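You operate a simulated robot arm through the tools that you are given. There is no shell and no other tool.

You run a simulated robot arm. Do the job below in one go: nothing can be reset, and whatever is moved stays where it is left.

JOB
Ladle two ladles of hot soup into the yellow bowl.
Fine: the lid waits on the serving tray and ends seated on the pot; the ladle ends on its coaster; the other bowl stays empty. Hold the lid by its knob: pot and soup are hot and scald. Spill no more than 8 ml a pour or dip. China and glass break when dropped, knocked or squeezed. Drop and topple nothing.

Only the result counts: the job must be done as asked and must still hold three seconds after the hand-in. Knocking over, shifting, dropping, spilling or breaking anything else fails it. A push-on lid holds only when it is set on centred and level and pressed home; a screw cap is set on level and turned clockwise until tight.

ROBOT AND FRAMES
A 6-joint arm with a four-finger gripper, fixed in place. Base frame: the origin is on the floor under the middle of its stand, x ahead of it, y to its left, z up; the work surface is at about z = 750. Lengths are in mm, angles in rad, forces in N, time in s.
It reaches about 1012 mm from its shoulder. Its first joint turns from -2.897 to 2.897 rad. Payload 3.43 kg.
The tool frame sits at the grasp point between the pads (the TCP): z along the fingers, y along the line on which they close. The tips reach 30 mm beyond it. The gripper opens to 120 mm; its body begins 85 mm behind the TCP.
Orientation is told as [roll, pitch, yaw] about the base's x, y, z axes, in that order, counted from this pose: with the fingers straight down and closing along the base's y, the tool's x points along the base's -x, its y along +y and its z along -z.

CONTROLS
- The arm moves only by the tool servo_tool. Its argument "increments" is a list of rows, each a list of 7 numbers: the turn, a rotation vector about the base's x, y, z in rad, then the shift along the base's x, y, z in mm, then the finger opening in mm, from 0 to 120. In form: [[rx, ry, rz, tx, ty, tz, fingers], ...]. A call has 1 to 20 rows; each row shifts and turns the commanded pose from where the row before left it. Each row takes 0.2 s and may step no farther than 50 mm and 0.15 rad from the row before; otherwise, or with a gripper value out of range, the whole call is refused. Where a pose cannot be reached the arm comes as near as it can. A force on the tool above 40 N (or 10 N above the force at the start of the call, whichever is more), or a blocked arm, ends the call early, and 0.2 s more pass. Each finger travels about 136.2 mm/s and halts on what it meets, pressing with about 30 N; the grip force reading is that of the motor and also rises with nothing between the fingers. The clock runs only during rows and for 0.2 s after the last one: add rows that do not move to give the fingers time. It gives the time, the measured TCP pose, the force on the tool (base axes), the opening and the grip force at its end, in the units of the frame above (readings bear some noise), with the torque about the TCP (base axes, N m) and any sound that the robot's microphone picked up.
- Cameras (640 x 400 px; columns grow to the right, rows downward): "scene" is fixed at [399.3, 648.4, 1388]; the picture's right is [-0.90, 0.43, 0.00], its down [0.42, 0.88, -0.24] and it looks along [-0.10, -0.21, -0.97] (base axes); focal length 214 px, centre (320, 200). "wrist" rides on the gripper at [71, -17, -120] in the tool frame; the picture's right is [0.23, 0.97, 0.00], its down [-0.81, 0.19, -0.55] and it looks along [-0.54, 0.13, 0.83] (tool axes); focal length 275 px, centre (320, 200). There is no depth. A picture from a camera that has moved, and an enlarged one, comes with that camera's place and axes in the base frame and with its lens.
- grab_frame(camera): a new picture of that camera. The clock stands still meanwhile.
- enlarge(camera, box): a new picture of the part [left, top, right, bottom] of that camera's present view, enlarged. The clock stands still meanwhile.
- finish_job(): hands the job in; it is judged then, once.

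Places have to be worked out from the pictures, the camera data and where the tool is seen. Open the gripper and draw the arm clear of the work before you hand the job in, unless the task says otherwise.

The tools are called after "Call:" by a JSON object that holds its "op" and its "data". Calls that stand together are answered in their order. servo_tool: Moves the arm, as the interface text tells. Its arguments: {"type":"object","properties":{"increments":{"type":"array","items":{"type":"array","items":{"type":"number"}}}},"required":["increments"]} The other tools are called the same way: grab_frame (camera) takes a picture; enlarge (camera, box) takes an enlarged picture of a part of a camera's view; finish_job () hands the job in.

At the start:

```text
time_s: 0.0
tcp_pos: [246.1, 465.4, 1148.2]
tcp_rot: [-0.001, 0.001, 0.001]
contact_force: [0.7, -0.3, -0.3]
torque: [0.0, 0.01, 0.0]
grip_width: 120.2
finger_force: 0.1
```

scene: 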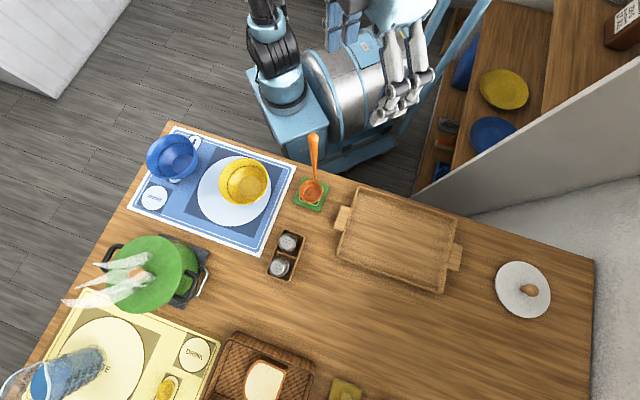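
wrist: 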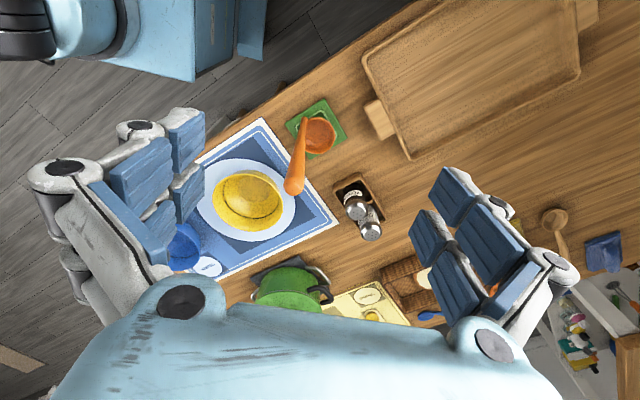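

I'll start by looking closely at the pot, the ladle, the tray and the bowls.

Call:
{"op": "enlarge", "data": {"camera": "scene", "box": [60, 210, 240, 330]}}

Call:
{"op": "enlarge", "data": {"camera": "scene", "box": [130, 120, 340, 250]}}

Call:
{"op": "enlarge", "data": {"camera": "scene", "box": [320, 170, 580, 330]}}

Call:
{"op": "enlarge", "data": {"camera": "wrist", "box": [160, 90, 480, 330]}}

```text
3.33 times, centred on (150, 270) of scene
camera zoom: at [399.3, 648.4, 1388.0], right [-0.9, 0.43, 0.0], down [0.42, 0.88, -0.24], along [-0.1, -0.21, -0.97], focal length 715 px, centre (887, -33)
```

zoom: 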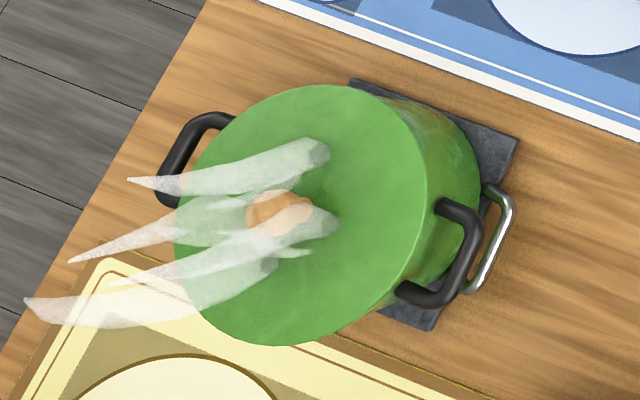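

```text
3.05 times, centred on (235, 185) of scene
camera zoom: at [399.3, 648.4, 1388.0], right [-0.9, 0.43, 0.0], down [0.42, 0.88, -0.24], along [-0.1, -0.21, -0.97], focal length 654 px, centre (579, 246)
```

zoom: 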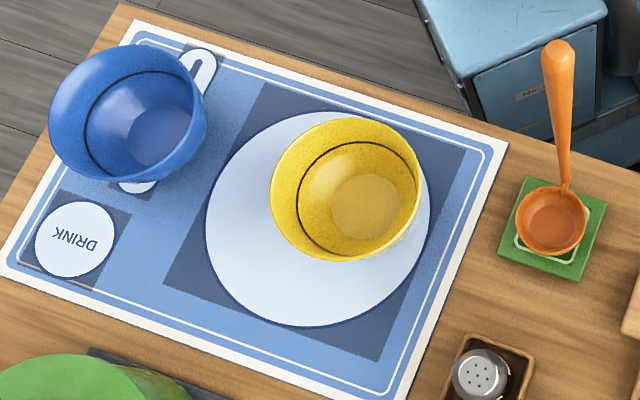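

```text
2.46 times, centred on (450, 250) of scene
camera zoom: at [399.3, 648.4, 1388.0], right [-0.9, 0.43, 0.0], down [0.42, 0.88, -0.24], along [-0.1, -0.21, -0.97], focal length 528 px, centre (0, 77)
```

zoom: 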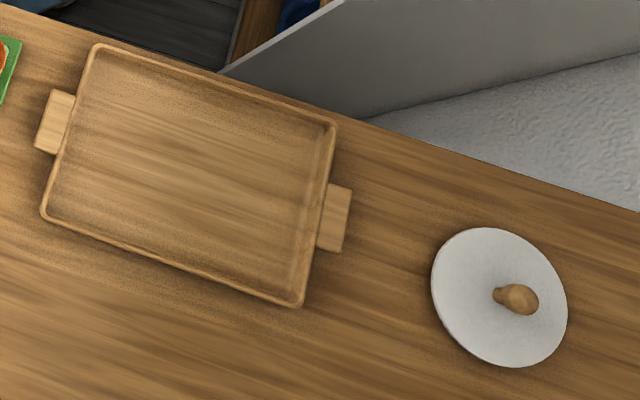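

```text
1.67 times, centred on (320, 210) of wrist
camera zoom: at [175.5, 448.9, 1269.7], right [-0.23, 0.97, 0.0], down [0.81, 0.19, 0.55], along [0.54, 0.13, -0.83], focal length 459 px, centre (320, 183)
```

zoom: 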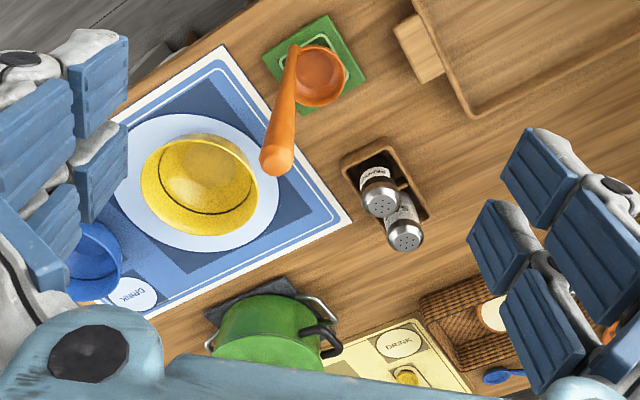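

The green pot carries a green lid with a wooden knob. The ladle stands upright on its coaster at about (351, 484), the yellow bowl is near (509, 384), the tray is near (172, 715), and the white lid on the right is a decoy. Next I'll check the finger geometry close up, then move the arm for a second viewpoint of the pot.

Call:
{"op": "enlarge", "data": {"camera": "wrist", "box": [380, 150, 580, 350]}}

Call:
{"op": "enlarge", "data": {"camera": "wrist", "box": [270, 90, 400, 210]}}

Call:
{"op": "servo_tool", "data": {"increments": [[0, 0, 0, 20, 10, 10, 120], [0, 0, 0, 30, 15, 20, 120], [0, 0, 0, 30, 15, 20, 120], [0, 0, 0, 30, 10, 10, 120], [0, 0, 0, 20, 5, 0, 120], [0, 0, 0, 0, 0, 0, 120]]}}

```text
2.00 times, centred on (480, 250) of wrist
camera zoom: at [175.5, 448.9, 1269.7], right [-0.23, 0.97, 0.0], down [0.81, 0.19, 0.55], along [0.54, 0.13, -0.83], focal length 551 px, centre (0, 100)
```

zoom: 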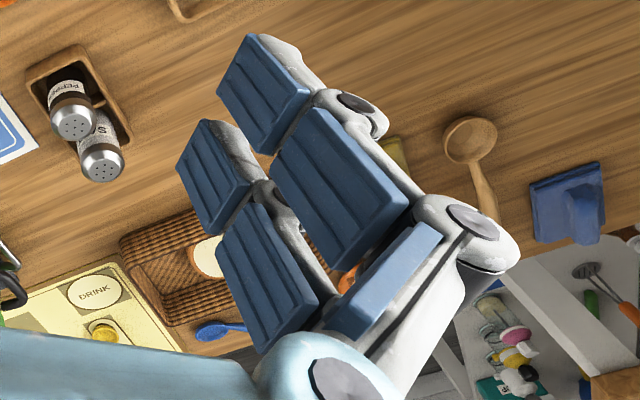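

```text
3.33 times, centred on (335, 150) of wrist
camera zoom: at [175.5, 448.9, 1269.7], right [-0.23, 0.97, 0.0], down [0.81, 0.19, 0.55], along [0.54, 0.13, -0.83], focal length 918 px, centre (270, 367)
```

zoom: 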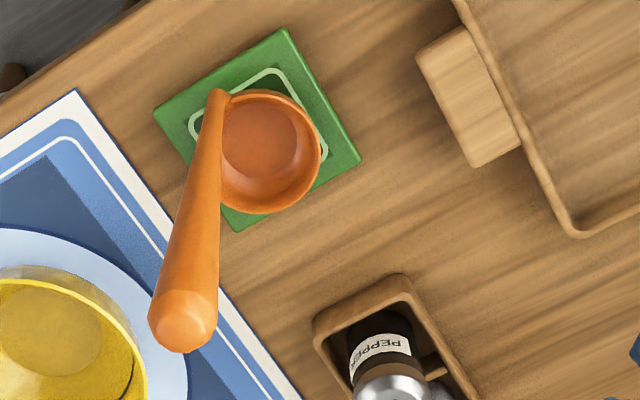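

```text
time_s: 1.4
tcp_pos: [363.2, 521.0, 1210.7]
tcp_rot: [0.001, -0.011, 0.001]
contact_force: [-0.9, 0.1, 0.2]
torque: [0.01, 0.04, -0.06]
grip_width: 119.8
finger_force: 0.1
```

The arm moved to about (363, 521, 1211). I'll take wrist and scene pictures from here to triangulate the pot and its lid.

Call:
{"op": "grab_frame", "data": {"camera": "wrist"}}

Call:
{"op": "grab_frame", "data": {"camera": "scene"}}

Call:
{"op": "servo_tool", "data": {"increments": [[0, 0, 0, 0, 0, 0, 120]]}}

```text
taken
camera wrist: at [291.2, 503.8, 1331.9], right [-0.23, 0.97, 0.0], down [0.8, 0.19, 0.56], along [0.55, 0.13, -0.83], focal length 275 px, centre (320, 200)
```

wrist: 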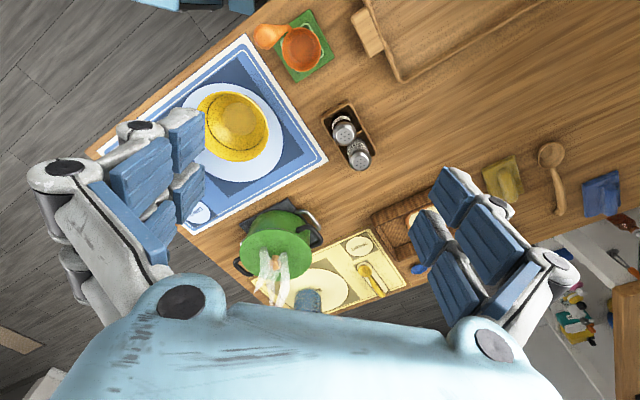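

```text
taken
```

scene: 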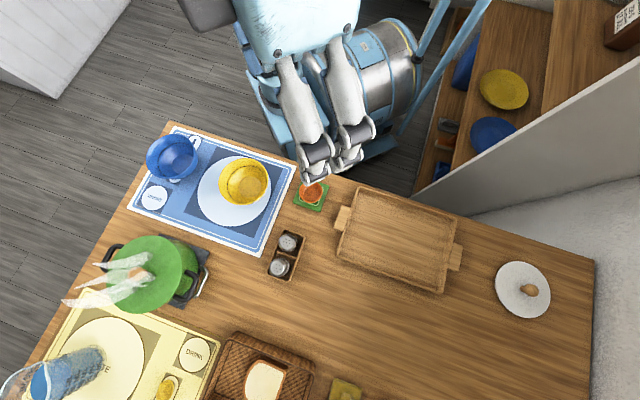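

```text
time_s: 1.8
tcp_pos: [364.3, 521.2, 1210.8]
tcp_rot: [0.003, -0.01, 0.002]
contact_force: [0.2, -1.0, 0.1]
torque: [-0.02, 0.0, 0.02]
grip_width: 120.0
finger_force: 0.2
```

The pot is visible in the wrist view, so I'll enlarge it to measure the lid and knob. The arm also stopped about 12 mm short in x, which suggests a reach limit at this height with the fingers pointing down.

Call:
{"op": "enlarge", "data": {"camera": "wrist", "box": [210, 190, 370, 310]}}

Call:
{"op": "enlarge", "data": {"camera": "wrist", "box": [160, 10, 400, 190]}}

```text
3.33 times, centred on (290, 250) of wrist
camera zoom: at [291.1, 503.8, 1331.8], right [-0.23, 0.97, 0.0], down [0.8, 0.19, 0.56], along [0.55, 0.13, -0.83], focal length 918 px, centre (420, 33)
```

zoom: 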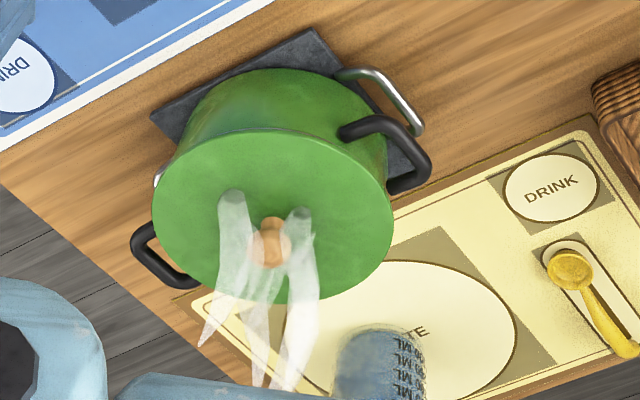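

```text
2.22 times, centred on (280, 100) of wrist
camera zoom: at [291.1, 503.8, 1331.8], right [-0.23, 0.97, 0.0], down [0.8, 0.19, 0.56], along [0.55, 0.13, -0.83], focal length 612 px, centre (409, 422)
```

zoom: 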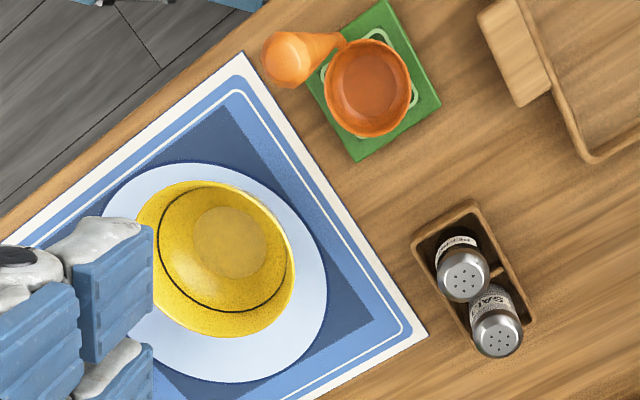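

I place the pot centre at about (813, 514), with the lid rim near z 830 and the knob near z 860, about 960 mm from the base axis. That needs a tilted tool, and I want the camera side on top. I'll back off slightly and turn the tool about the vertical to see whether the flipped roll is reachable.

Call:
{"op": "servo_tool", "data": {"increments": [[0, 0, 0, -20, -10, -10, 120], [0, 0, -0.1, -20, -15, -15, 120], [0, 0, -0.14, -10, -10, -10, 120], [0, 0, -0.145, 0, 0, 0, 120], [0, 0, -0.145, 0, 0, 0, 120], [0, 0, -0.145, 0, 0, 0, 120], [0, 0, -0.145, 0, 0, 0, 120], [0, 0, -0.145, 0, 0, 0, 120], [0, 0, -0.145, 0, 0, 0, 120], [0, 0, -0.145, 0, 0, 0, 120], [0, 0, -0.145, 0, 0, 0, 120], [0, 0, 0, 0, 0, 0, 120]]}}

```text
time_s: 4.4
tcp_pos: [311.8, 485.4, 1175.4]
tcp_rot: [-0.002, -0.012, -1.401]
contact_force: [-0.7, 0.2, 0.3]
torque: [0.02, 0.0, -0.02]
grip_width: 120.1
finger_force: 0.0
```

Turning works so far, with yaw now at -1.40. I'll continue toward about -2.58 so the camera side ends up outward.

Call:
{"op": "servo_tool", "data": {"increments": [[0, 0, -0.145, 0, 0, 0, 120], [0, 0, -0.145, 0, 0, 0, 120], [0, 0, -0.145, 0, 0, 0, 120], [0, 0, -0.145, 0, 0, 0, 120], [0, 0, -0.145, 0, 0, 0, 120], [0, 0, -0.145, 0, 0, 0, 120], [0, 0, -0.145, 0, 0, 0, 120], [0, 0, -0.145, 0, 0, 0, 120], [0, 0, 0, 0, 0, 0, 120]]}}

```text
time_s: 6.4
tcp_pos: [644.4, 260.1, 1175.9]
tcp_rot: [-0.032, -0.009, -2.446]
contact_force: [-0.4, 0.1, -1.0]
torque: [0.03, -0.01, 0.0]
grip_width: 120.2
finger_force: 0.0
out of reach, approached as far as the arm can: row 2, 3, 4, 5, 6, 7, 8
```

The arm hit a joint limit in yaw and swung to (644, 260), still high and clear of everything. I'll check the view before undoing that.

Call:
{"op": "grab_frame", "data": {"camera": "scene"}}

Call:
{"op": "grab_frame", "data": {"camera": "wrist"}}

```text
taken
```

scene: 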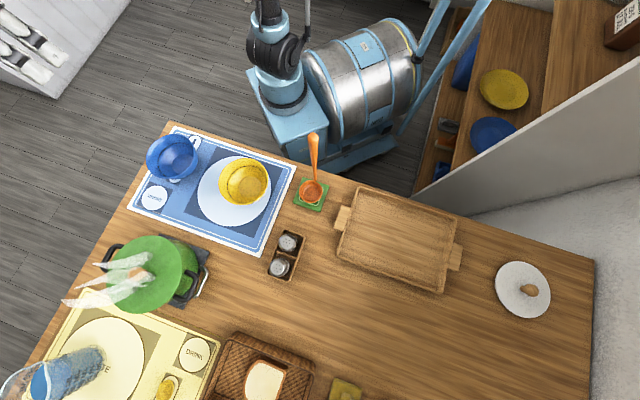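

```text
taken
camera wrist: at [691.1, 316.7, 1296.9], right [0.8, -0.6, -0.03], down [-0.48, -0.68, 0.55], along [-0.35, -0.43, -0.83], focal length 275 px, centre (320, 200)
```

wrist: 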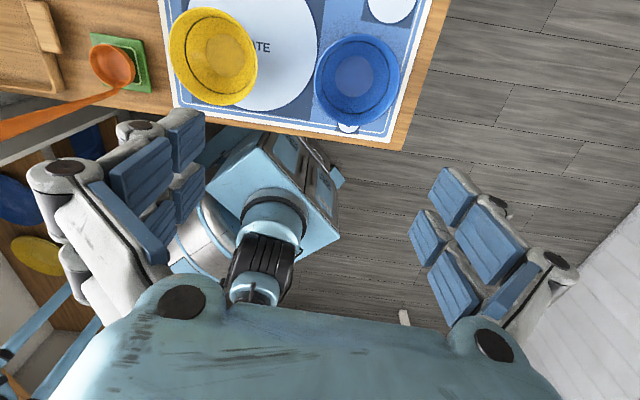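

The arm's column appears to be offset from the stand's middle. I'll enlarge it in both views to locate the shoulder axis.

Call:
{"op": "enlarge", "data": {"camera": "scene", "box": [220, 0, 440, 180]}}

Call:
{"op": "enlarge", "data": {"camera": "wrist", "box": [180, 120, 380, 320]}}

```text
2.22 times, centred on (330, 90) of scene
camera zoom: at [399.3, 648.4, 1388.0], right [-0.9, 0.43, 0.0], down [0.42, 0.88, -0.24], along [-0.1, -0.21, -0.97], focal length 477 px, centre (298, 444)
```

zoom: 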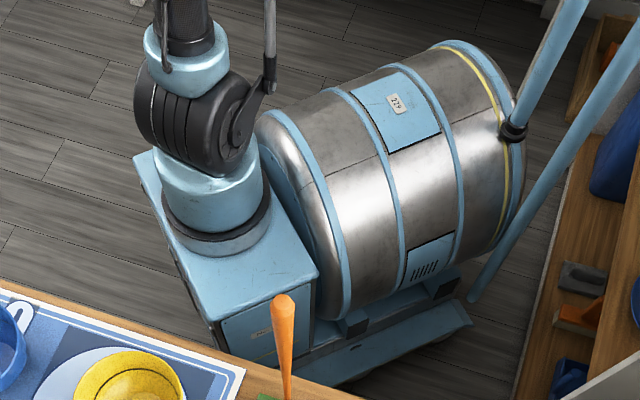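

```text
2.00 times, centred on (280, 220) of wrist
camera zoom: at [691.1, 316.7, 1296.9], right [0.8, -0.6, -0.03], down [-0.48, -0.68, 0.55], along [-0.35, -0.43, -0.83], focal length 551 px, centre (400, 160)
```

zoom: 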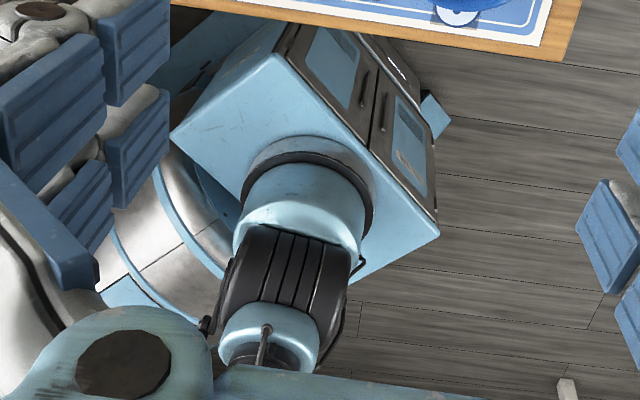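

The arm's shoulder axis is near (267, 16) at z ≈ 800, so the pot is only about 740 mm from it and a fingers-down grasp can reach. I'll rotate back away from the joint limit, in place and high up.

Call:
{"op": "servo_tool", "data": {"increments": [[0, 0, 0.1, 0, 0, 0, 120], [0, 0, 0.148, 0, 0, 0, 120], [0, 0, 0.148, 0, 0, 0, 120], [0, 0, 0.148, 0, 0, 0, 120], [0, 0, 0.148, 0, 0, 0, 120], [0, 0, 0.148, 0, 0, 0, 120], [0, 0, 0.148, 0, 0, 0, 120], [0, 0, 0.148, 0, 0, 0, 120], [0, 0, 0.148, 0, 0, 0, 120], [0, 0, 0.148, 0, 0, 0, 120], [0, 0, 0.148, 0, 0, 0, 120], [0, 0, 0.148, 0, 0, 0, 120], [0, 0, 0.148, 0, 0, 0, 120], [0, 0, 0.148, 0, 0, 0, 120], [0, 0, 0.148, 0, 0, 0, 120], [0, 0, 0.148, 0, 0, 0, 120], [0, 0, 0.148, 0, 0, 0, 120], [0, 0, 0.148, 0, 0, 0, 120], [0, 0, 0.148, 0, 0, 0, 120], [0, 0, 0.1, 0, 0, 0, 120]]}}

```text
time_s: 10.6
tcp_pos: [642.6, 259.3, 1176.2]
tcp_rot: [-0.013, -0.009, 0.381]
contact_force: [0.0, 0.3, 0.1]
torque: [-0.02, 0.01, -0.03]
grip_width: 120.0
finger_force: 0.1
```

Yaw is back to 0.38. Next I'll move to just short of the pot at about (760, 460, 1000) with yaw 0.74, staying clear above everything, to look straight at the knob.

Call:
{"op": "servo_tool", "data": {"increments": [[0.0, 0.0, 0.04, 10, 18, -10, 120], [0.004, 0.006, 0.045, 15, 26, -22, 120], [0.004, 0.006, 0.045, 15, 26, -24, 120], [0, 0, 0.045, 15, 26, -24, 120], [0, 0, 0.045, 15, 26, -24, 120], [0, 0, 0.045, 15, 26, -24, 120], [0, 0, 0.045, 15, 26, -24, 120], [0, 0, 0.045, 12, 18, -16, 120], [0, 0, 0.0, 6, 9, -8, 120], [0, 0, 0, 0, 0, 0, 120]]}}

Call:
{"op": "grab_frame", "data": {"camera": "wrist"}}

Call:
{"op": "grab_frame", "data": {"camera": "scene"}}

```text
time_s: 12.8
tcp_pos: [760.8, 462.4, 999.3]
tcp_rot: [0.001, -0.001, 0.736]
contact_force: [0.1, 0.4, 0.1]
torque: [0.01, 0.03, -0.05]
grip_width: 119.9
finger_force: 0.1
```

```text
taken
camera wrist: at [720.1, 400.7, 1120.9], right [-0.82, 0.57, 0.0], down [0.47, 0.69, 0.55], along [0.31, 0.46, -0.83], focal length 275 px, centre (320, 200)
```

wrist: 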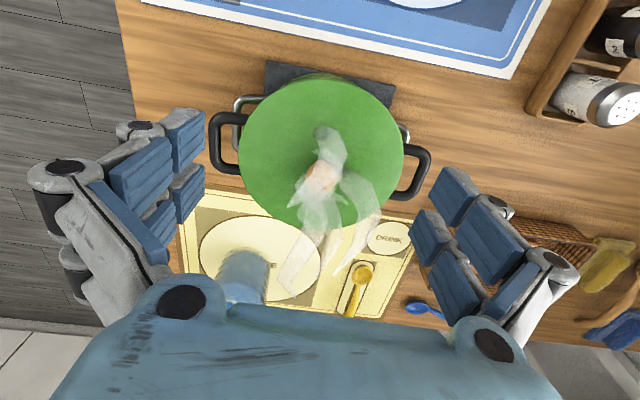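

```text
taken
```

scene: 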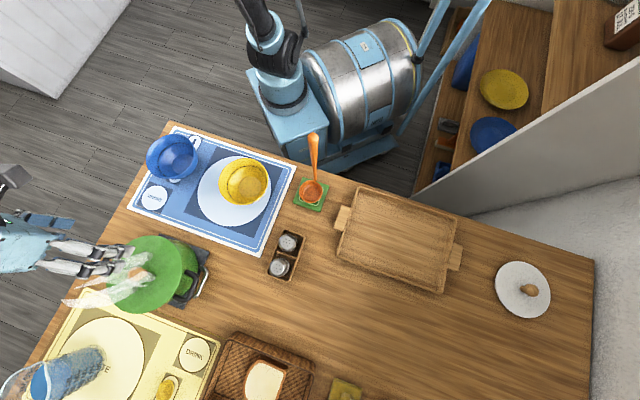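

The wrist camera now looks well onto the lid, so I'll enlarge it to locate the knob and lid rim accurately.

Call:
{"op": "enlarge", "data": {"camera": "wrist", "box": [210, 60, 430, 240]}}

Call:
{"op": "enlarge", "data": {"camera": "wrist", "box": [290, 120, 370, 220]}}

Call:
{"op": "enlarge", "data": {"camera": "scene", "box": [80, 220, 220, 320]}}

```text
2.22 times, centred on (320, 150) of wrist
camera zoom: at [720.1, 400.7, 1120.9], right [-0.82, 0.57, 0.0], down [0.47, 0.69, 0.55], along [0.31, 0.46, -0.83], focal length 612 px, centre (320, 311)
```

zoom: 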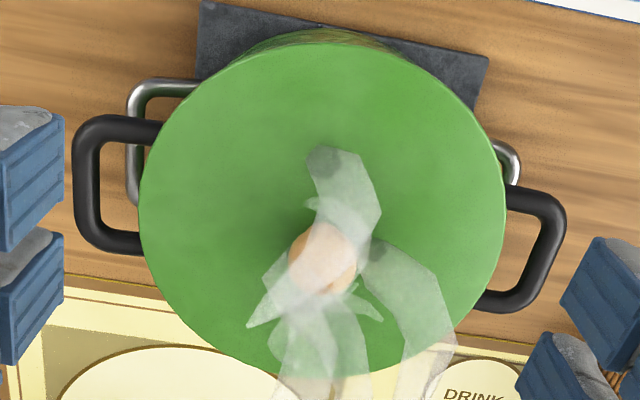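

```text
4.00 times, centred on (330, 170) of wrist
camera zoom: at [720.1, 400.7, 1120.9], right [-0.82, 0.57, 0.0], down [0.47, 0.69, 0.55], along [0.31, 0.46, -0.83], focal length 1101 px, centre (280, 320)
```

zoom: 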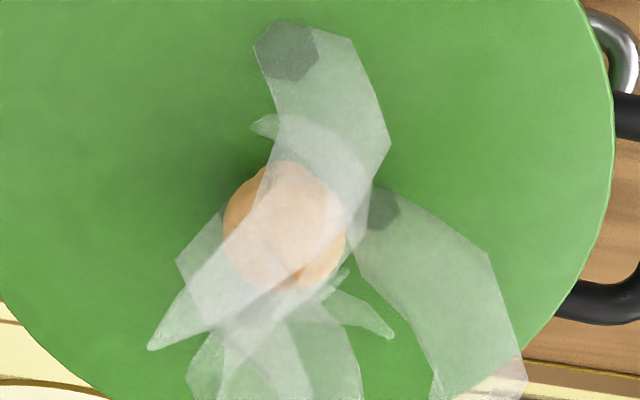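

```text
4.00 times, centred on (150, 270) of scene
camera zoom: at [399.3, 648.4, 1388.0], right [-0.9, 0.43, 0.0], down [0.42, 0.88, -0.24], along [-0.1, -0.21, -0.97], focal length 858 px, centre (1000, -80)
```

zoom: 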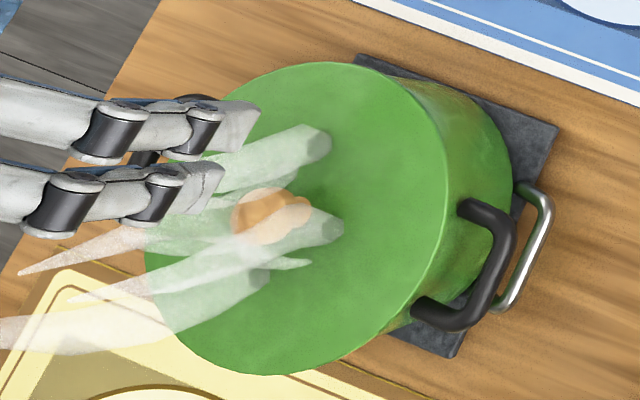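

The knob ball comes out at about (797, 514, 875), 31 mm across, with the lid rim near z 842 and about 180 mm wide. I'll lower to z ≈ 922 short of the knob, then slide outward until the open fingers straddle it with the tips well above the lid.

Call:
{"op": "servo_tool", "data": {"increments": [[0, 0, 0, 0, 0, -15, 120], [0, 0, 0, 0, 0, -25, 120], [0, 0, 0, 0, 0, -25, 110], [0, 0, 0, 4, 5, -12, 100], [0, 0, 0, 10, 14, 0, 90], [0, 0, 0, 10, 15, 0, 90], [0, 0, 0, 8, 12, 0, 90], [0, 0, 0, 4, 6, 0, 90], [0, 0, 0, 0, 0, 0, 90]]}}

Call:
{"op": "grab_frame", "data": {"camera": "wrist"}}

Call:
{"op": "enlarge", "data": {"camera": "wrist", "box": [240, 130, 400, 250]}}

Call:
{"op": "enlarge", "data": {"camera": "scene", "box": [80, 220, 220, 320]}}

```text
time_s: 14.8
tcp_pos: [796.4, 514.2, 923.1]
tcp_rot: [0.0, -0.002, 0.735]
contact_force: [-0.2, 1.2, -0.1]
torque: [0.0, -0.02, -0.02]
grip_width: 89.9
finger_force: 0.0
```

```text
taken
camera wrist: at [755.2, 453.7, 1043.7], right [-0.82, 0.57, 0.0], down [0.47, 0.69, 0.55], along [0.31, 0.46, -0.83], focal length 275 px, centre (320, 200)
```

wrist: 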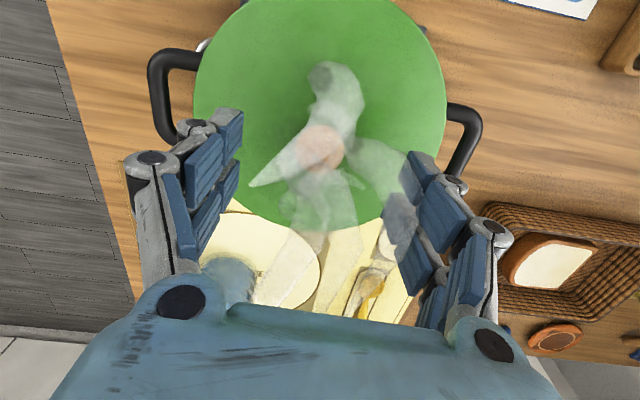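

```text
3.33 times, centred on (320, 190) of wrist
camera zoom: at [755.2, 453.7, 1043.7], right [-0.82, 0.57, 0.0], down [0.47, 0.69, 0.55], along [0.31, 0.46, -0.83], focal length 918 px, centre (320, 233)
```

zoom: 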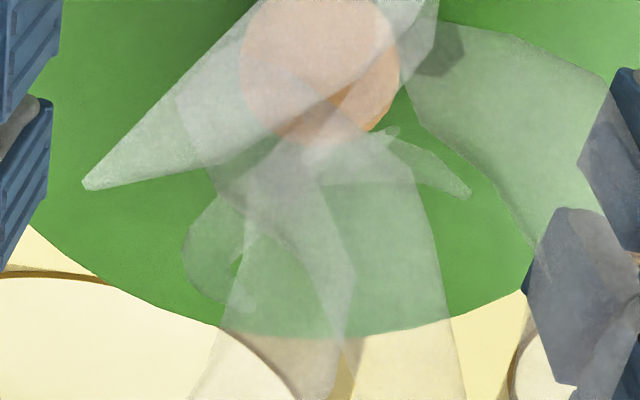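

```text
4.00 times, centred on (150, 270) of scene
camera zoom: at [399.3, 648.4, 1388.0], right [-0.9, 0.43, 0.0], down [0.42, 0.88, -0.24], along [-0.1, -0.21, -0.97], focal length 858 px, centre (1000, -80)
```

zoom: 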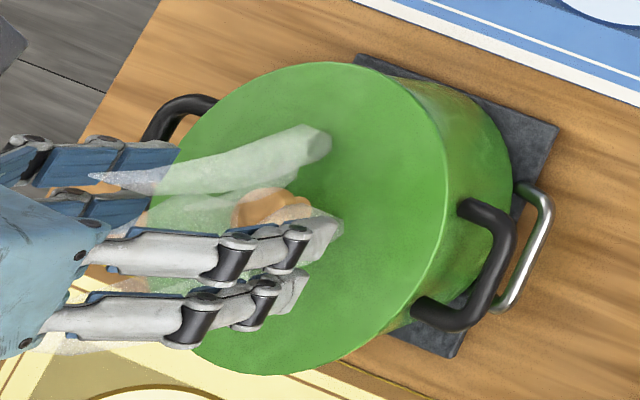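

The knob sits right on the tool axis at (796.4, 513.7, ~875). I'll descend to z ≈ 886, which puts the tips near 856, and check before closing.

Call:
{"op": "servo_tool", "data": {"increments": [[0, 0, 0, 0, 0, -10, 80], [0, 0, 0, 0, 0, -14, 70], [0, 0, 0, 0, 0, -9, 60], [0, 0, 0, 0, 0, -4, 60], [0, 0, 0, 0, 0, 0, 60]]}}

Call:
{"op": "enlarge", "data": {"camera": "wrist", "box": [220, 110, 420, 260]}}

Call:
{"op": "enlarge", "data": {"camera": "scene", "box": [80, 220, 220, 320]}}

```text
time_s: 16.0
tcp_pos: [795.1, 513.8, 885.6]
tcp_rot: [-0.001, -0.002, 0.735]
contact_force: [-0.2, 0.2, -0.5]
torque: [-0.04, 0.0, -0.02]
grip_width: 60.1
finger_force: 0.0
```

```text
2.67 times, centred on (320, 185) of wrist
camera zoom: at [755.3, 453.5, 1006.4], right [-0.82, 0.57, 0.0], down [0.47, 0.69, 0.55], along [0.31, 0.46, -0.83], focal length 734 px, centre (320, 240)
```

zoom: 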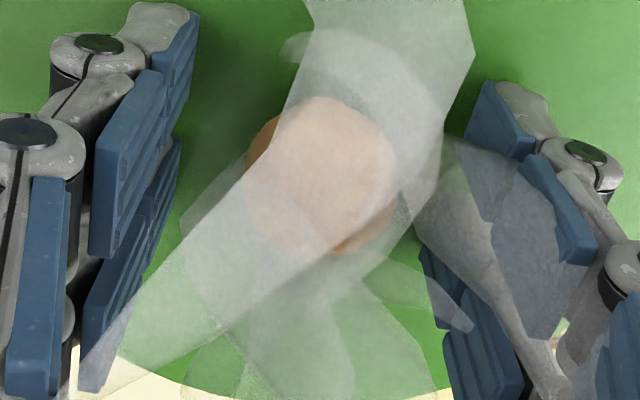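

```text
4.00 times, centred on (150, 270) of scene
camera zoom: at [399.3, 648.4, 1388.0], right [-0.9, 0.43, 0.0], down [0.42, 0.88, -0.24], along [-0.1, -0.21, -0.97], focal length 858 px, centre (1000, -80)
```

zoom: 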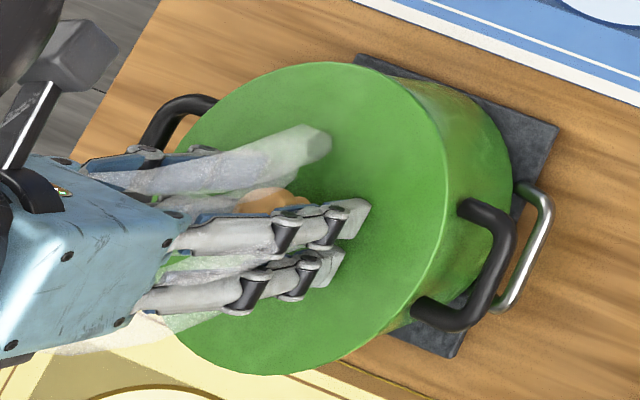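

The ball is centred between the fingers within about 1 mm. Now I'll close gently and watch the force and opening.

Call:
{"op": "servo_tool", "data": {"increments": [[0, 0, 0, 0, 0, 0, 48], [0, 0, 0, 0, 0, 0, 40], [0, 0, 0, 0, 0, 0, 34], [0, 0, 0, 0, 0, 0, 28], [0, 0, 0, 0, 0, 0, 22], [0, 0, 0, 0, 0, 0, 16], [0, 0, 0, 0, 0, 0, 10], [0, 0, 0, 0, 0, 0, 10]]}}

Call:
{"op": "enlarge", "data": {"camera": "wrist", "box": [220, 110, 420, 260]}}

```text
time_s: 17.8
tcp_pos: [797.3, 513.4, 884.8]
tcp_rot: [-0.001, -0.002, 0.736]
contact_force: [0.2, 0.1, 0.7]
torque: [-0.06, 0.07, -0.01]
grip_width: 26.8
finger_force: 30.0
```

```text
2.67 times, centred on (320, 185) of wrist
camera zoom: at [755.4, 453.5, 1006.5], right [-0.82, 0.57, 0.0], down [0.47, 0.69, 0.55], along [0.31, 0.46, -0.83], focal length 734 px, centre (320, 240)
```

zoom: 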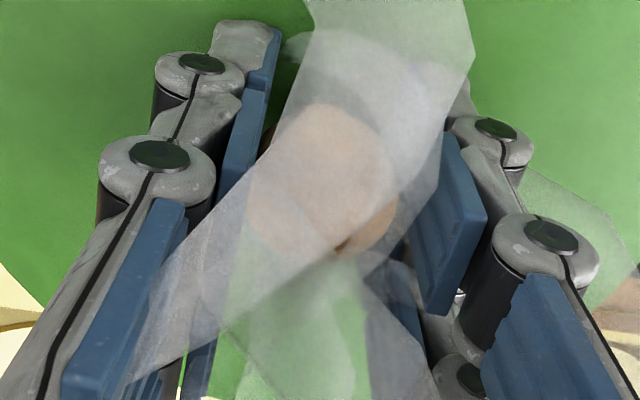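

The grip is firm on the knob, 26.8 mm at 30 N, with no side force. I'll lift slowly straight up.

Call:
{"op": "servo_tool", "data": {"increments": [[0, 0, 0, 0, 0, 2, 10], [0, 0, 0, 0, 0, 4, 10], [0, 0, 0, 0, 0, 5, 10], [0, 0, 0, 0, 0, 6, 10], [0, 0, 0, 0, 0, 6, 10], [0, 0, 0, 0, 0, 0, 10]]}}

Call:
{"op": "enlarge", "data": {"camera": "scene", "box": [60, 200, 240, 340]}}

```text
time_s: 19.2
tcp_pos: [796.8, 513.5, 908.0]
tcp_rot: [-0.001, -0.003, 0.735]
contact_force: [1.1, 0.2, -1.1]
torque: [0.03, 0.0, 0.01]
grip_width: 27.2
finger_force: 29.6
```

```text
2.86 times, centred on (150, 270) of scene
camera zoom: at [399.3, 648.4, 1388.0], right [-0.9, 0.43, 0.0], down [0.42, 0.88, -0.24], along [-0.1, -0.21, -0.97], focal length 613 px, centre (806, 0)
```

zoom: 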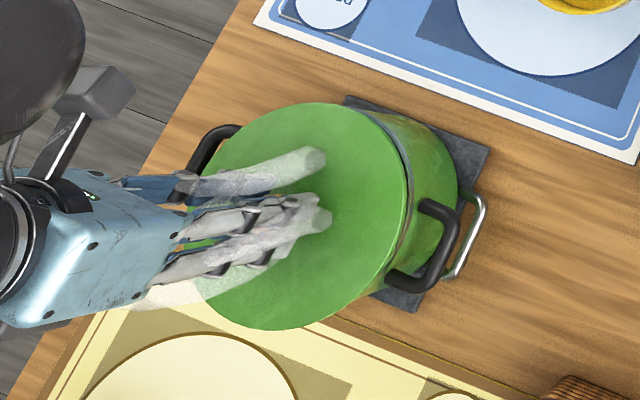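

The lid came off cleanly and hangs level. I'll raise it to about 925, then draw it inward and up.

Call:
{"op": "servo_tool", "data": {"increments": [[0, 0, 0, 0, 0, 6, 10], [0, 0, 0, 0, 0, 8, 10], [0, 0, 0, -3, -3, 5, 10], [0, 0, 0, -8, -7, 8, 10], [0, 0, 0, -12, -11, 12, 10], [0, 0, 0, -14, -14, 14, 10], [0, 0, 0, -12, -12, 14, 10], [0, 0, 0, -6, -6, 8, 10], [0, 0, 0, 0, 0, 0, 10]]}}

Call:
{"op": "enlarge", "data": {"camera": "scene", "box": [330, 170, 470, 310]}}

Call:
{"op": "grab_frame", "data": {"camera": "scene"}}

```text
time_s: 21.2
tcp_pos: [741.9, 460.4, 983.2]
tcp_rot: [0.001, -0.001, 0.734]
contact_force: [-0.4, -0.4, -1.2]
torque: [-0.01, -0.03, 0.0]
grip_width: 27.5
finger_force: 29.8
```

```text
2.86 times, centred on (400, 240) of scene
camera zoom: at [399.3, 648.4, 1388.0], right [-0.9, 0.43, 0.0], down [0.42, 0.88, -0.24], along [-0.1, -0.21, -0.97], focal length 613 px, centre (91, 86)
```

zoom: 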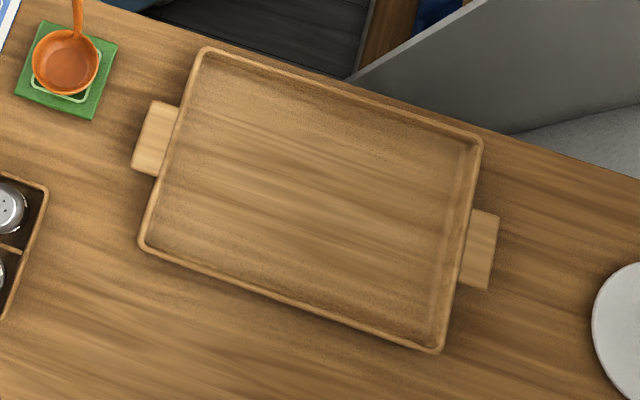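

```text
taken
```

scene: 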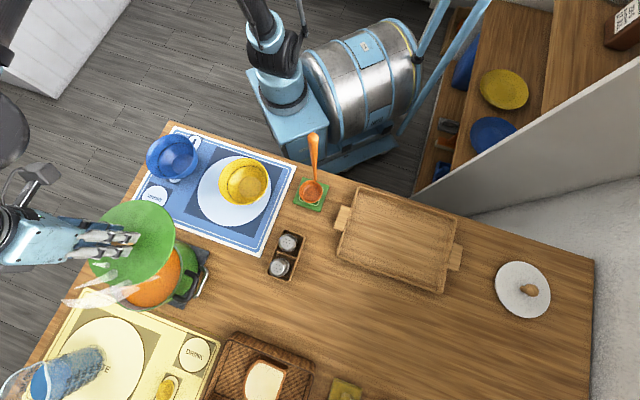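

The lid is up at z ≈ 983, the orange soup is visible, and the tray centre is at about (182, 707) with a 293 × 210 mm outer size. I'll measure the lid's diameter and the pot opening from here before carrying on.

Call:
{"op": "enlarge", "data": {"camera": "scene", "box": [60, 180, 240, 320]}}

Call:
{"op": "enlarge", "data": {"camera": "scene", "box": [300, 110, 340, 140]}}

Call:
{"op": "enlarge", "data": {"camera": "scene", "box": [285, 120, 345, 220]}}

```text
2.86 times, centred on (150, 250) of scene
camera zoom: at [399.3, 648.4, 1388.0], right [-0.9, 0.43, 0.0], down [0.42, 0.88, -0.24], along [-0.1, -0.21, -0.97], focal length 613 px, centre (806, 57)
```

zoom: 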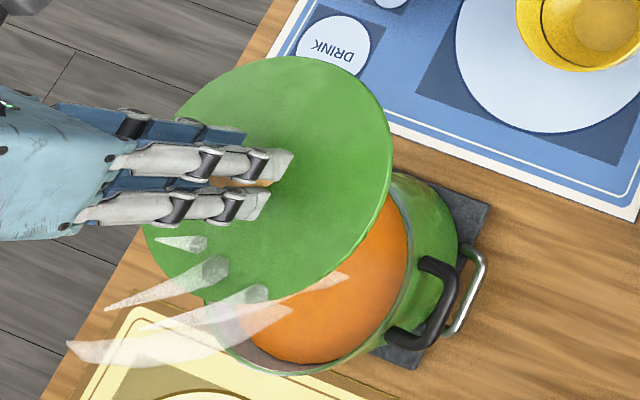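

```text
13.33 times, centred on (320, 125) of scene
camera zoom: at [399.3, 648.4, 1388.0], right [-0.9, 0.43, 0.0], down [0.42, 0.88, -0.24], along [-0.1, -0.21, -0.97], focal length 2860 px, centre (320, 1200)
```

zoom: 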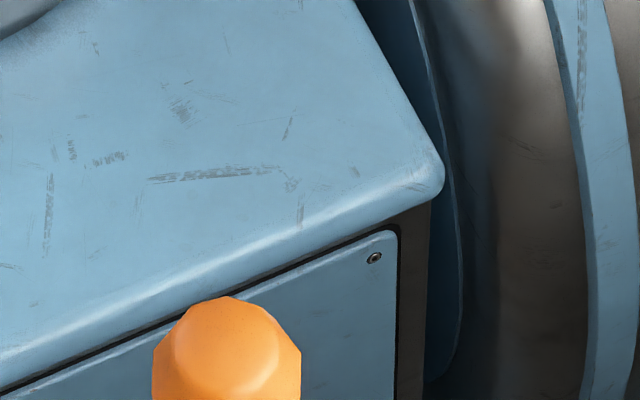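

```text
4.00 times, centred on (315, 170) of scene
camera zoom: at [399.3, 648.4, 1388.0], right [-0.9, 0.43, 0.0], down [0.42, 0.88, -0.24], along [-0.1, -0.21, -0.97], focal length 858 px, centre (340, 320)
```

zoom: 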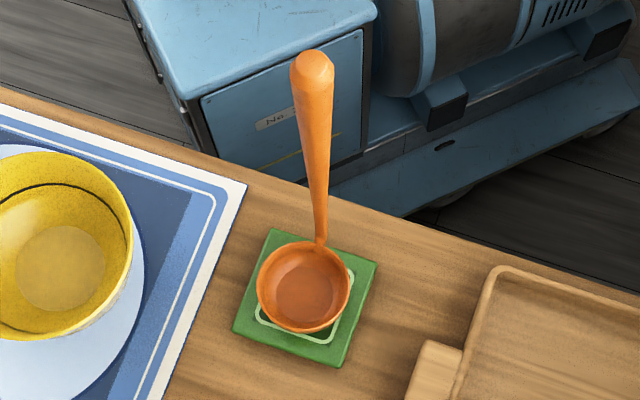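

The lid is about 180 mm across and fits the tray's inner width. I'll carry it along an arc at constant height, between the ladle and the far table objects, toward the tray.

Call:
{"op": "servo_tool", "data": {"increments": [[0, 0, 0, -8, 7, 0, 10], [0, 0, 0, -18, 15, 0, 10], [0, 0, 0, -24, 20, 0, 10], [0, 0, 0, -24, 20, 0, 10], [0, 0, 0, -24, 20, 0, 10], [0, 0, 0, -26, 20, 0, 10], [0, 0, 0, -28, 16, 0, 10], [0, 0, 0, -29, 14, 0, 10], [0, 0, 0, -29, 14, -2, 10], [0, 0, 0, -29, 13, -3, 10], [0, 0, 0, -29, 13, -3, 10], [0, 0, 0, -29, 8, -3, 10], [0, 0, 0, -30, 6, -3, 10], [0, 0, 0, -30, 6, -3, 10], [0, 0, 0, -30, 6, -3, 10], [0, 0, 0, -25, 6, -2, 10], [0, 0, 0, -15, 4, -1, 10], [0, 0, 0, -6, 2, 0, 10], [0, 0, 0, 0, 0, 0, 10]]}}

Call:
{"op": "grab_frame", "data": {"camera": "scene"}}

```text
time_s: 25.2
tcp_pos: [308.1, 670.7, 962.0]
tcp_rot: [0.0, -0.002, 0.735]
contact_force: [0.1, -0.3, -1.8]
torque: [-0.01, -0.03, 0.01]
grip_width: 27.8
finger_force: 30.1
```

```text
taken
```

scene: 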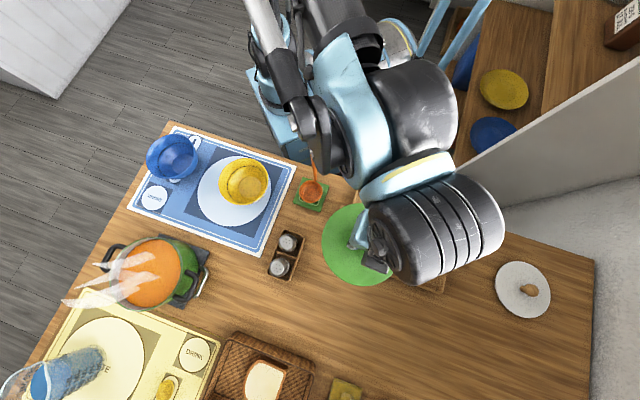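

The lid is at (308, 671). I'll carry it the rest of the way over the tray centre and lower to about 900.

Call:
{"op": "servo_tool", "data": {"increments": [[0, 0, 0, -8, 2, -2, 10], [0, 0, 0, -18, 5, -5, 10], [0, 0, 0, -24, 7, -8, 10], [0, 0, 0, -24, 7, -9, 10], [0, 0, 0, -24, 7, -9, 10], [0, 0, 0, -17, 5, -9, 10], [0, 0, 0, -8, 3, -8, 10], [0, 0, 0, -3.3, 0.6, -6, 10], [0, 0, 0, 0, 0, -4, 10], [0, 0, 0, 0, 0, 0, 10]]}}

Call:
{"op": "grab_frame", "data": {"camera": "wrist"}}

Call:
{"op": "grab_frame", "data": {"camera": "scene"}}

```text
time_s: 27.4
tcp_pos: [182.9, 706.9, 902.3]
tcp_rot: [0.0, -0.002, 0.734]
contact_force: [0.3, -0.2, -0.9]
torque: [0.04, -0.02, 0.01]
grip_width: 27.9
finger_force: 29.9
```

```text
taken
camera wrist: at [141.3, 646.6, 1022.1], right [-0.82, 0.57, 0.0], down [0.47, 0.69, 0.55], along [0.31, 0.46, -0.83], focal length 275 px, centre (320, 200)
```

wrist: 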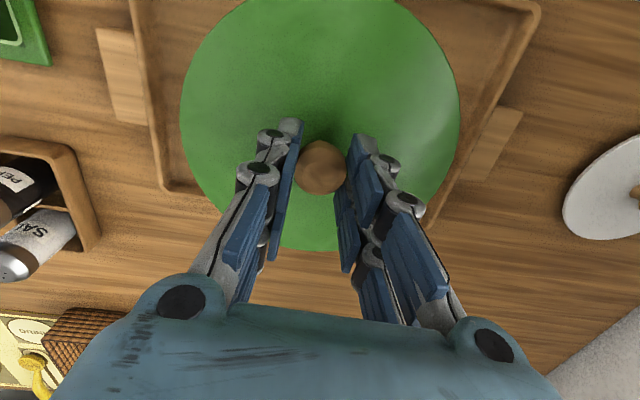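

```text
taken
```

scene: 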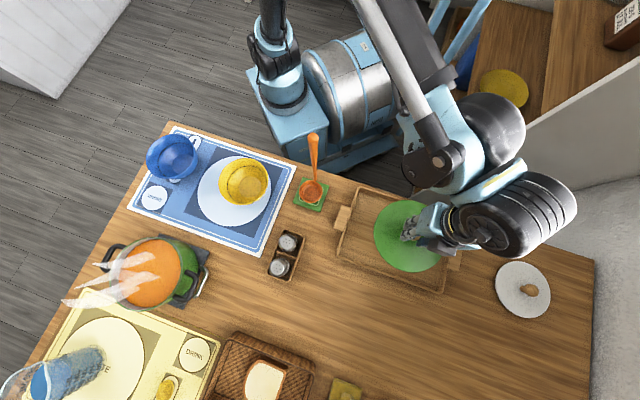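

The lid hangs above the tray. I'll lower it to about 835 and check the alignment with the tray walls.

Call:
{"op": "servo_tool", "data": {"increments": [[0, 0, 0, -0.5, 0.3, -8, 10], [0, 0, 0, 0, 0, -14, 10], [0, 0, 0, 0, 0, -15, 10], [0, 0, 0, 0, 0, -14, 10], [0, 0, 0, 0, 0, -9, 10], [0, 0, 0, 0, 0, -5, 10], [0, 0, 0, 0, 0, 0, 10]]}}

Call:
{"op": "grab_frame", "data": {"camera": "wrist"}}

Call:
{"op": "enlarge", "data": {"camera": "scene", "box": [320, 170, 480, 310]}}

```text
time_s: 29.0
tcp_pos: [182.1, 707.6, 836.1]
tcp_rot: [-0.001, -0.001, 0.734]
contact_force: [0.1, -1.1, -2.0]
torque: [0.01, -0.02, -0.01]
grip_width: 27.2
finger_force: 29.5
```

```text
taken
camera wrist: at [140.8, 647.1, 957.0], right [-0.82, 0.57, 0.0], down [0.47, 0.69, 0.55], along [0.31, 0.46, -0.83], focal length 275 px, centre (320, 200)
```

wrist: 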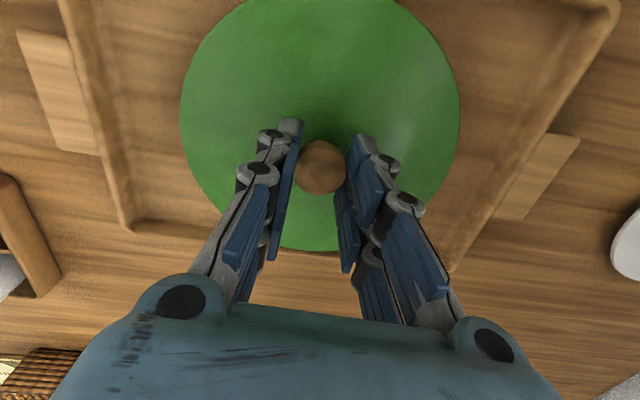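

```text
2.86 times, centred on (400, 240) of scene
camera zoom: at [399.3, 648.4, 1388.0], right [-0.9, 0.43, 0.0], down [0.42, 0.88, -0.24], along [-0.1, -0.21, -0.97], focal length 613 px, centre (91, 86)
```

zoom: 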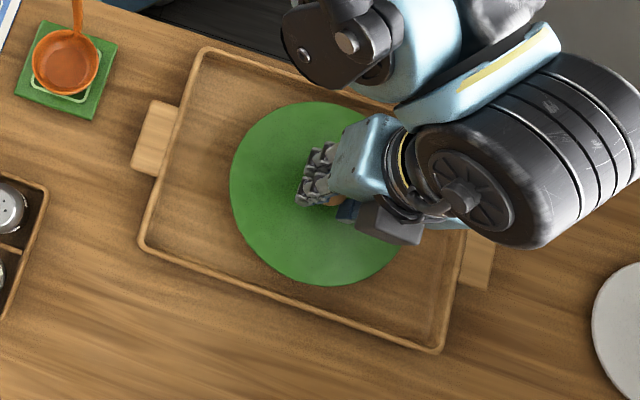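

The lid is lined up inside the tray walls. I'll lower it slowly in small steps and watch for contact.

Call:
{"op": "servo_tool", "data": {"increments": [[0, 0, 0, 0, 0, -5, 10], [0, 0, 0, 0, 0, -6, 10], [0, 0, 0, 0, 0, -5, 10], [0, 0, 0, 0, 0, -3, 10], [0, 0, 0, 0, 0, -2, 10], [0, 0, 0, 0, 0, 0, 10]]}}

Call:
{"op": "enlarge", "data": {"camera": "scene", "box": [320, 170, 480, 310]}}

Call:
{"op": "grab_frame", "data": {"camera": "wrist"}}

```text
time_s: 30.4
tcp_pos: [182.0, 707.3, 815.6]
tcp_rot: [0.001, -0.001, 0.735]
contact_force: [0.9, 3.0, 14.6]
torque: [-0.23, 0.22, -0.01]
grip_width: 27.3
finger_force: 30.1
```

```text
2.86 times, centred on (400, 240) of scene
camera zoom: at [399.3, 648.4, 1388.0], right [-0.9, 0.43, 0.0], down [0.42, 0.88, -0.24], along [-0.1, -0.21, -0.97], focal length 613 px, centre (91, 86)
```

zoom: 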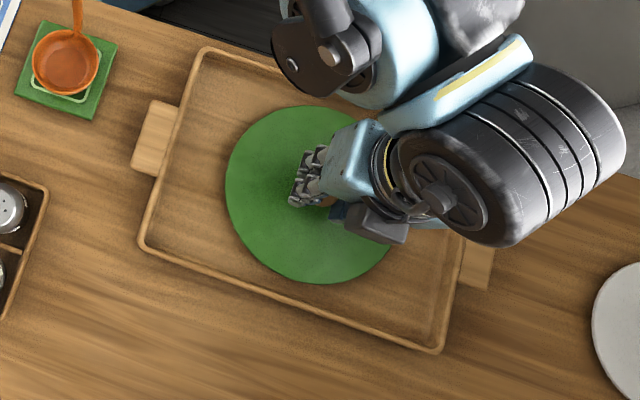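

```text
taken
camera wrist: at [140.3, 646.9, 936.9], right [-0.82, 0.57, 0.0], down [0.47, 0.68, 0.56], along [0.31, 0.46, -0.83], focal length 275 px, centre (320, 200)
```

wrist: 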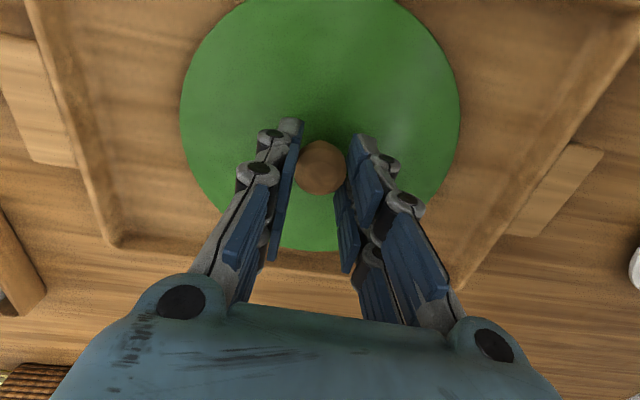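

Contact came at z ≈ 815.6 with the load spread over the lid flange, and the lid lies inside the tray walls. I'll ease the press off by a millimetre and open the fingers.

Call:
{"op": "servo_tool", "data": {"increments": [[0, 0, 0, 0, 0, 1, 10], [0, 0, 0, 0, 0, 0, 20], [0, 0, 0, 0, 0, 0, 34], [0, 0, 0, 0, 0, 0, 48], [0, 0, 0, 0, 0, 0, 64], [0, 0, 0, 0, 0, 0, 70]]}}

Call:
{"op": "grab_frame", "data": {"camera": "wrist"}}

```text
time_s: 31.8
tcp_pos: [181.8, 707.2, 816.3]
tcp_rot: [0.0, -0.001, 0.736]
contact_force: [-0.7, -0.8, -1.1]
torque: [0.01, 0.04, 0.02]
grip_width: 69.9
finger_force: 0.1
```

```text
taken
camera wrist: at [140.3, 647.0, 937.3], right [-0.82, 0.57, 0.0], down [0.47, 0.69, 0.55], along [0.31, 0.46, -0.83], focal length 275 px, centre (320, 200)
```

wrist: 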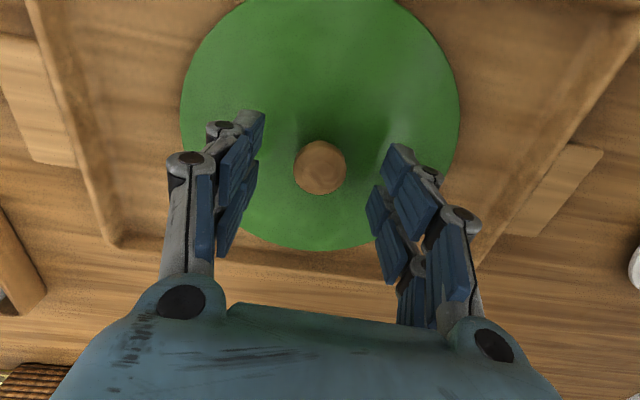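

The lid rests quietly on the tray, and I note the release pose (181.8, 707.2, 816) for the later pick-up. Now I'll raise the hand and go above the ladle, keeping well over its handle top at z ≈ 1035.

Call:
{"op": "servo_tool", "data": {"increments": [[0, 0, 0, 0, 0, 8, 76], [0, 0, 0, 0, 0, 20, 84], [0, 0, 0, 0, 0, 30, 90], [0, 0, 0, 0, 0, 35, 90], [0, 0, 0, 0, -3, 35, 90], [0, 0, 0, 2, -8, 32, 90], [0, 0, 0.01, 8, -15, 22, 90], [0, 0, 0.02, 13, -22, 20, 90], [0, 0, 0.03, 13, -22, 18, 90], [0, 0, 0.03, 13, -22, 18, 90], [0, 0, 0.03, 13, -22, 18, 90], [0, 0, 0.03, 13, -22, 18, 90], [0, 0, 0.03, 13, -22, 15, 90], [0, 0, 0.03, 13, -22, 10, 90], [0, 0, 0.03, 13, -22, 8, 90], [0, 0, 0.02, 13, -22, 5, 90], [0, 0, 0.01, 14, -21, 2, 90], [0, 0, 0, 10, -16, 0, 90], [0, 0, 0, 5, -8, 0, 90], [0, 0, 0, 0, 0, 0, 90]]}}

Call:
{"op": "grab_frame", "data": {"camera": "scene"}}

Call:
{"op": "grab_frame", "data": {"camera": "wrist"}}

```text
time_s: 36.0
tcp_pos: [338.7, 438.5, 1130.6]
tcp_rot: [0.0, -0.003, 1.007]
contact_force: [-0.3, 0.0, -1.0]
torque: [0.01, -0.02, 0.03]
grip_width: 90.0
finger_force: 0.1
```

```text
taken
```

scene: 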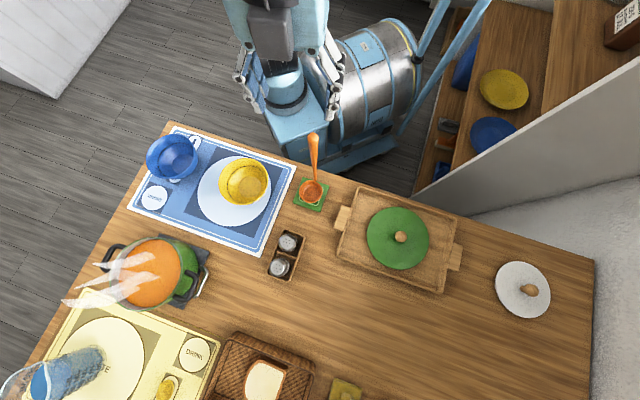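

```text
taken
camera wrist: at [314.9, 368.4, 1251.3], right [-0.95, 0.33, 0.0], down [0.27, 0.79, 0.56], along [0.18, 0.52, -0.83], focal length 275 px, centre (320, 200)
```

wrist: 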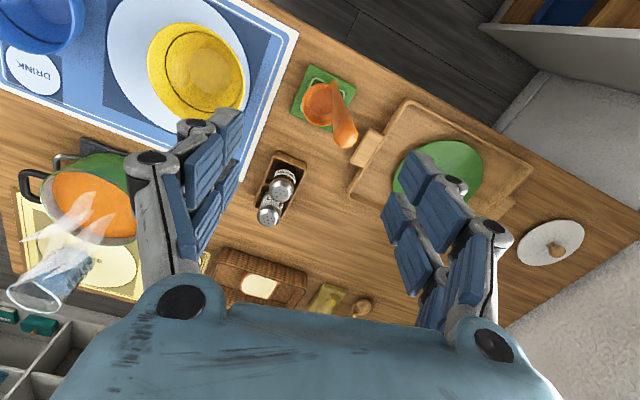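

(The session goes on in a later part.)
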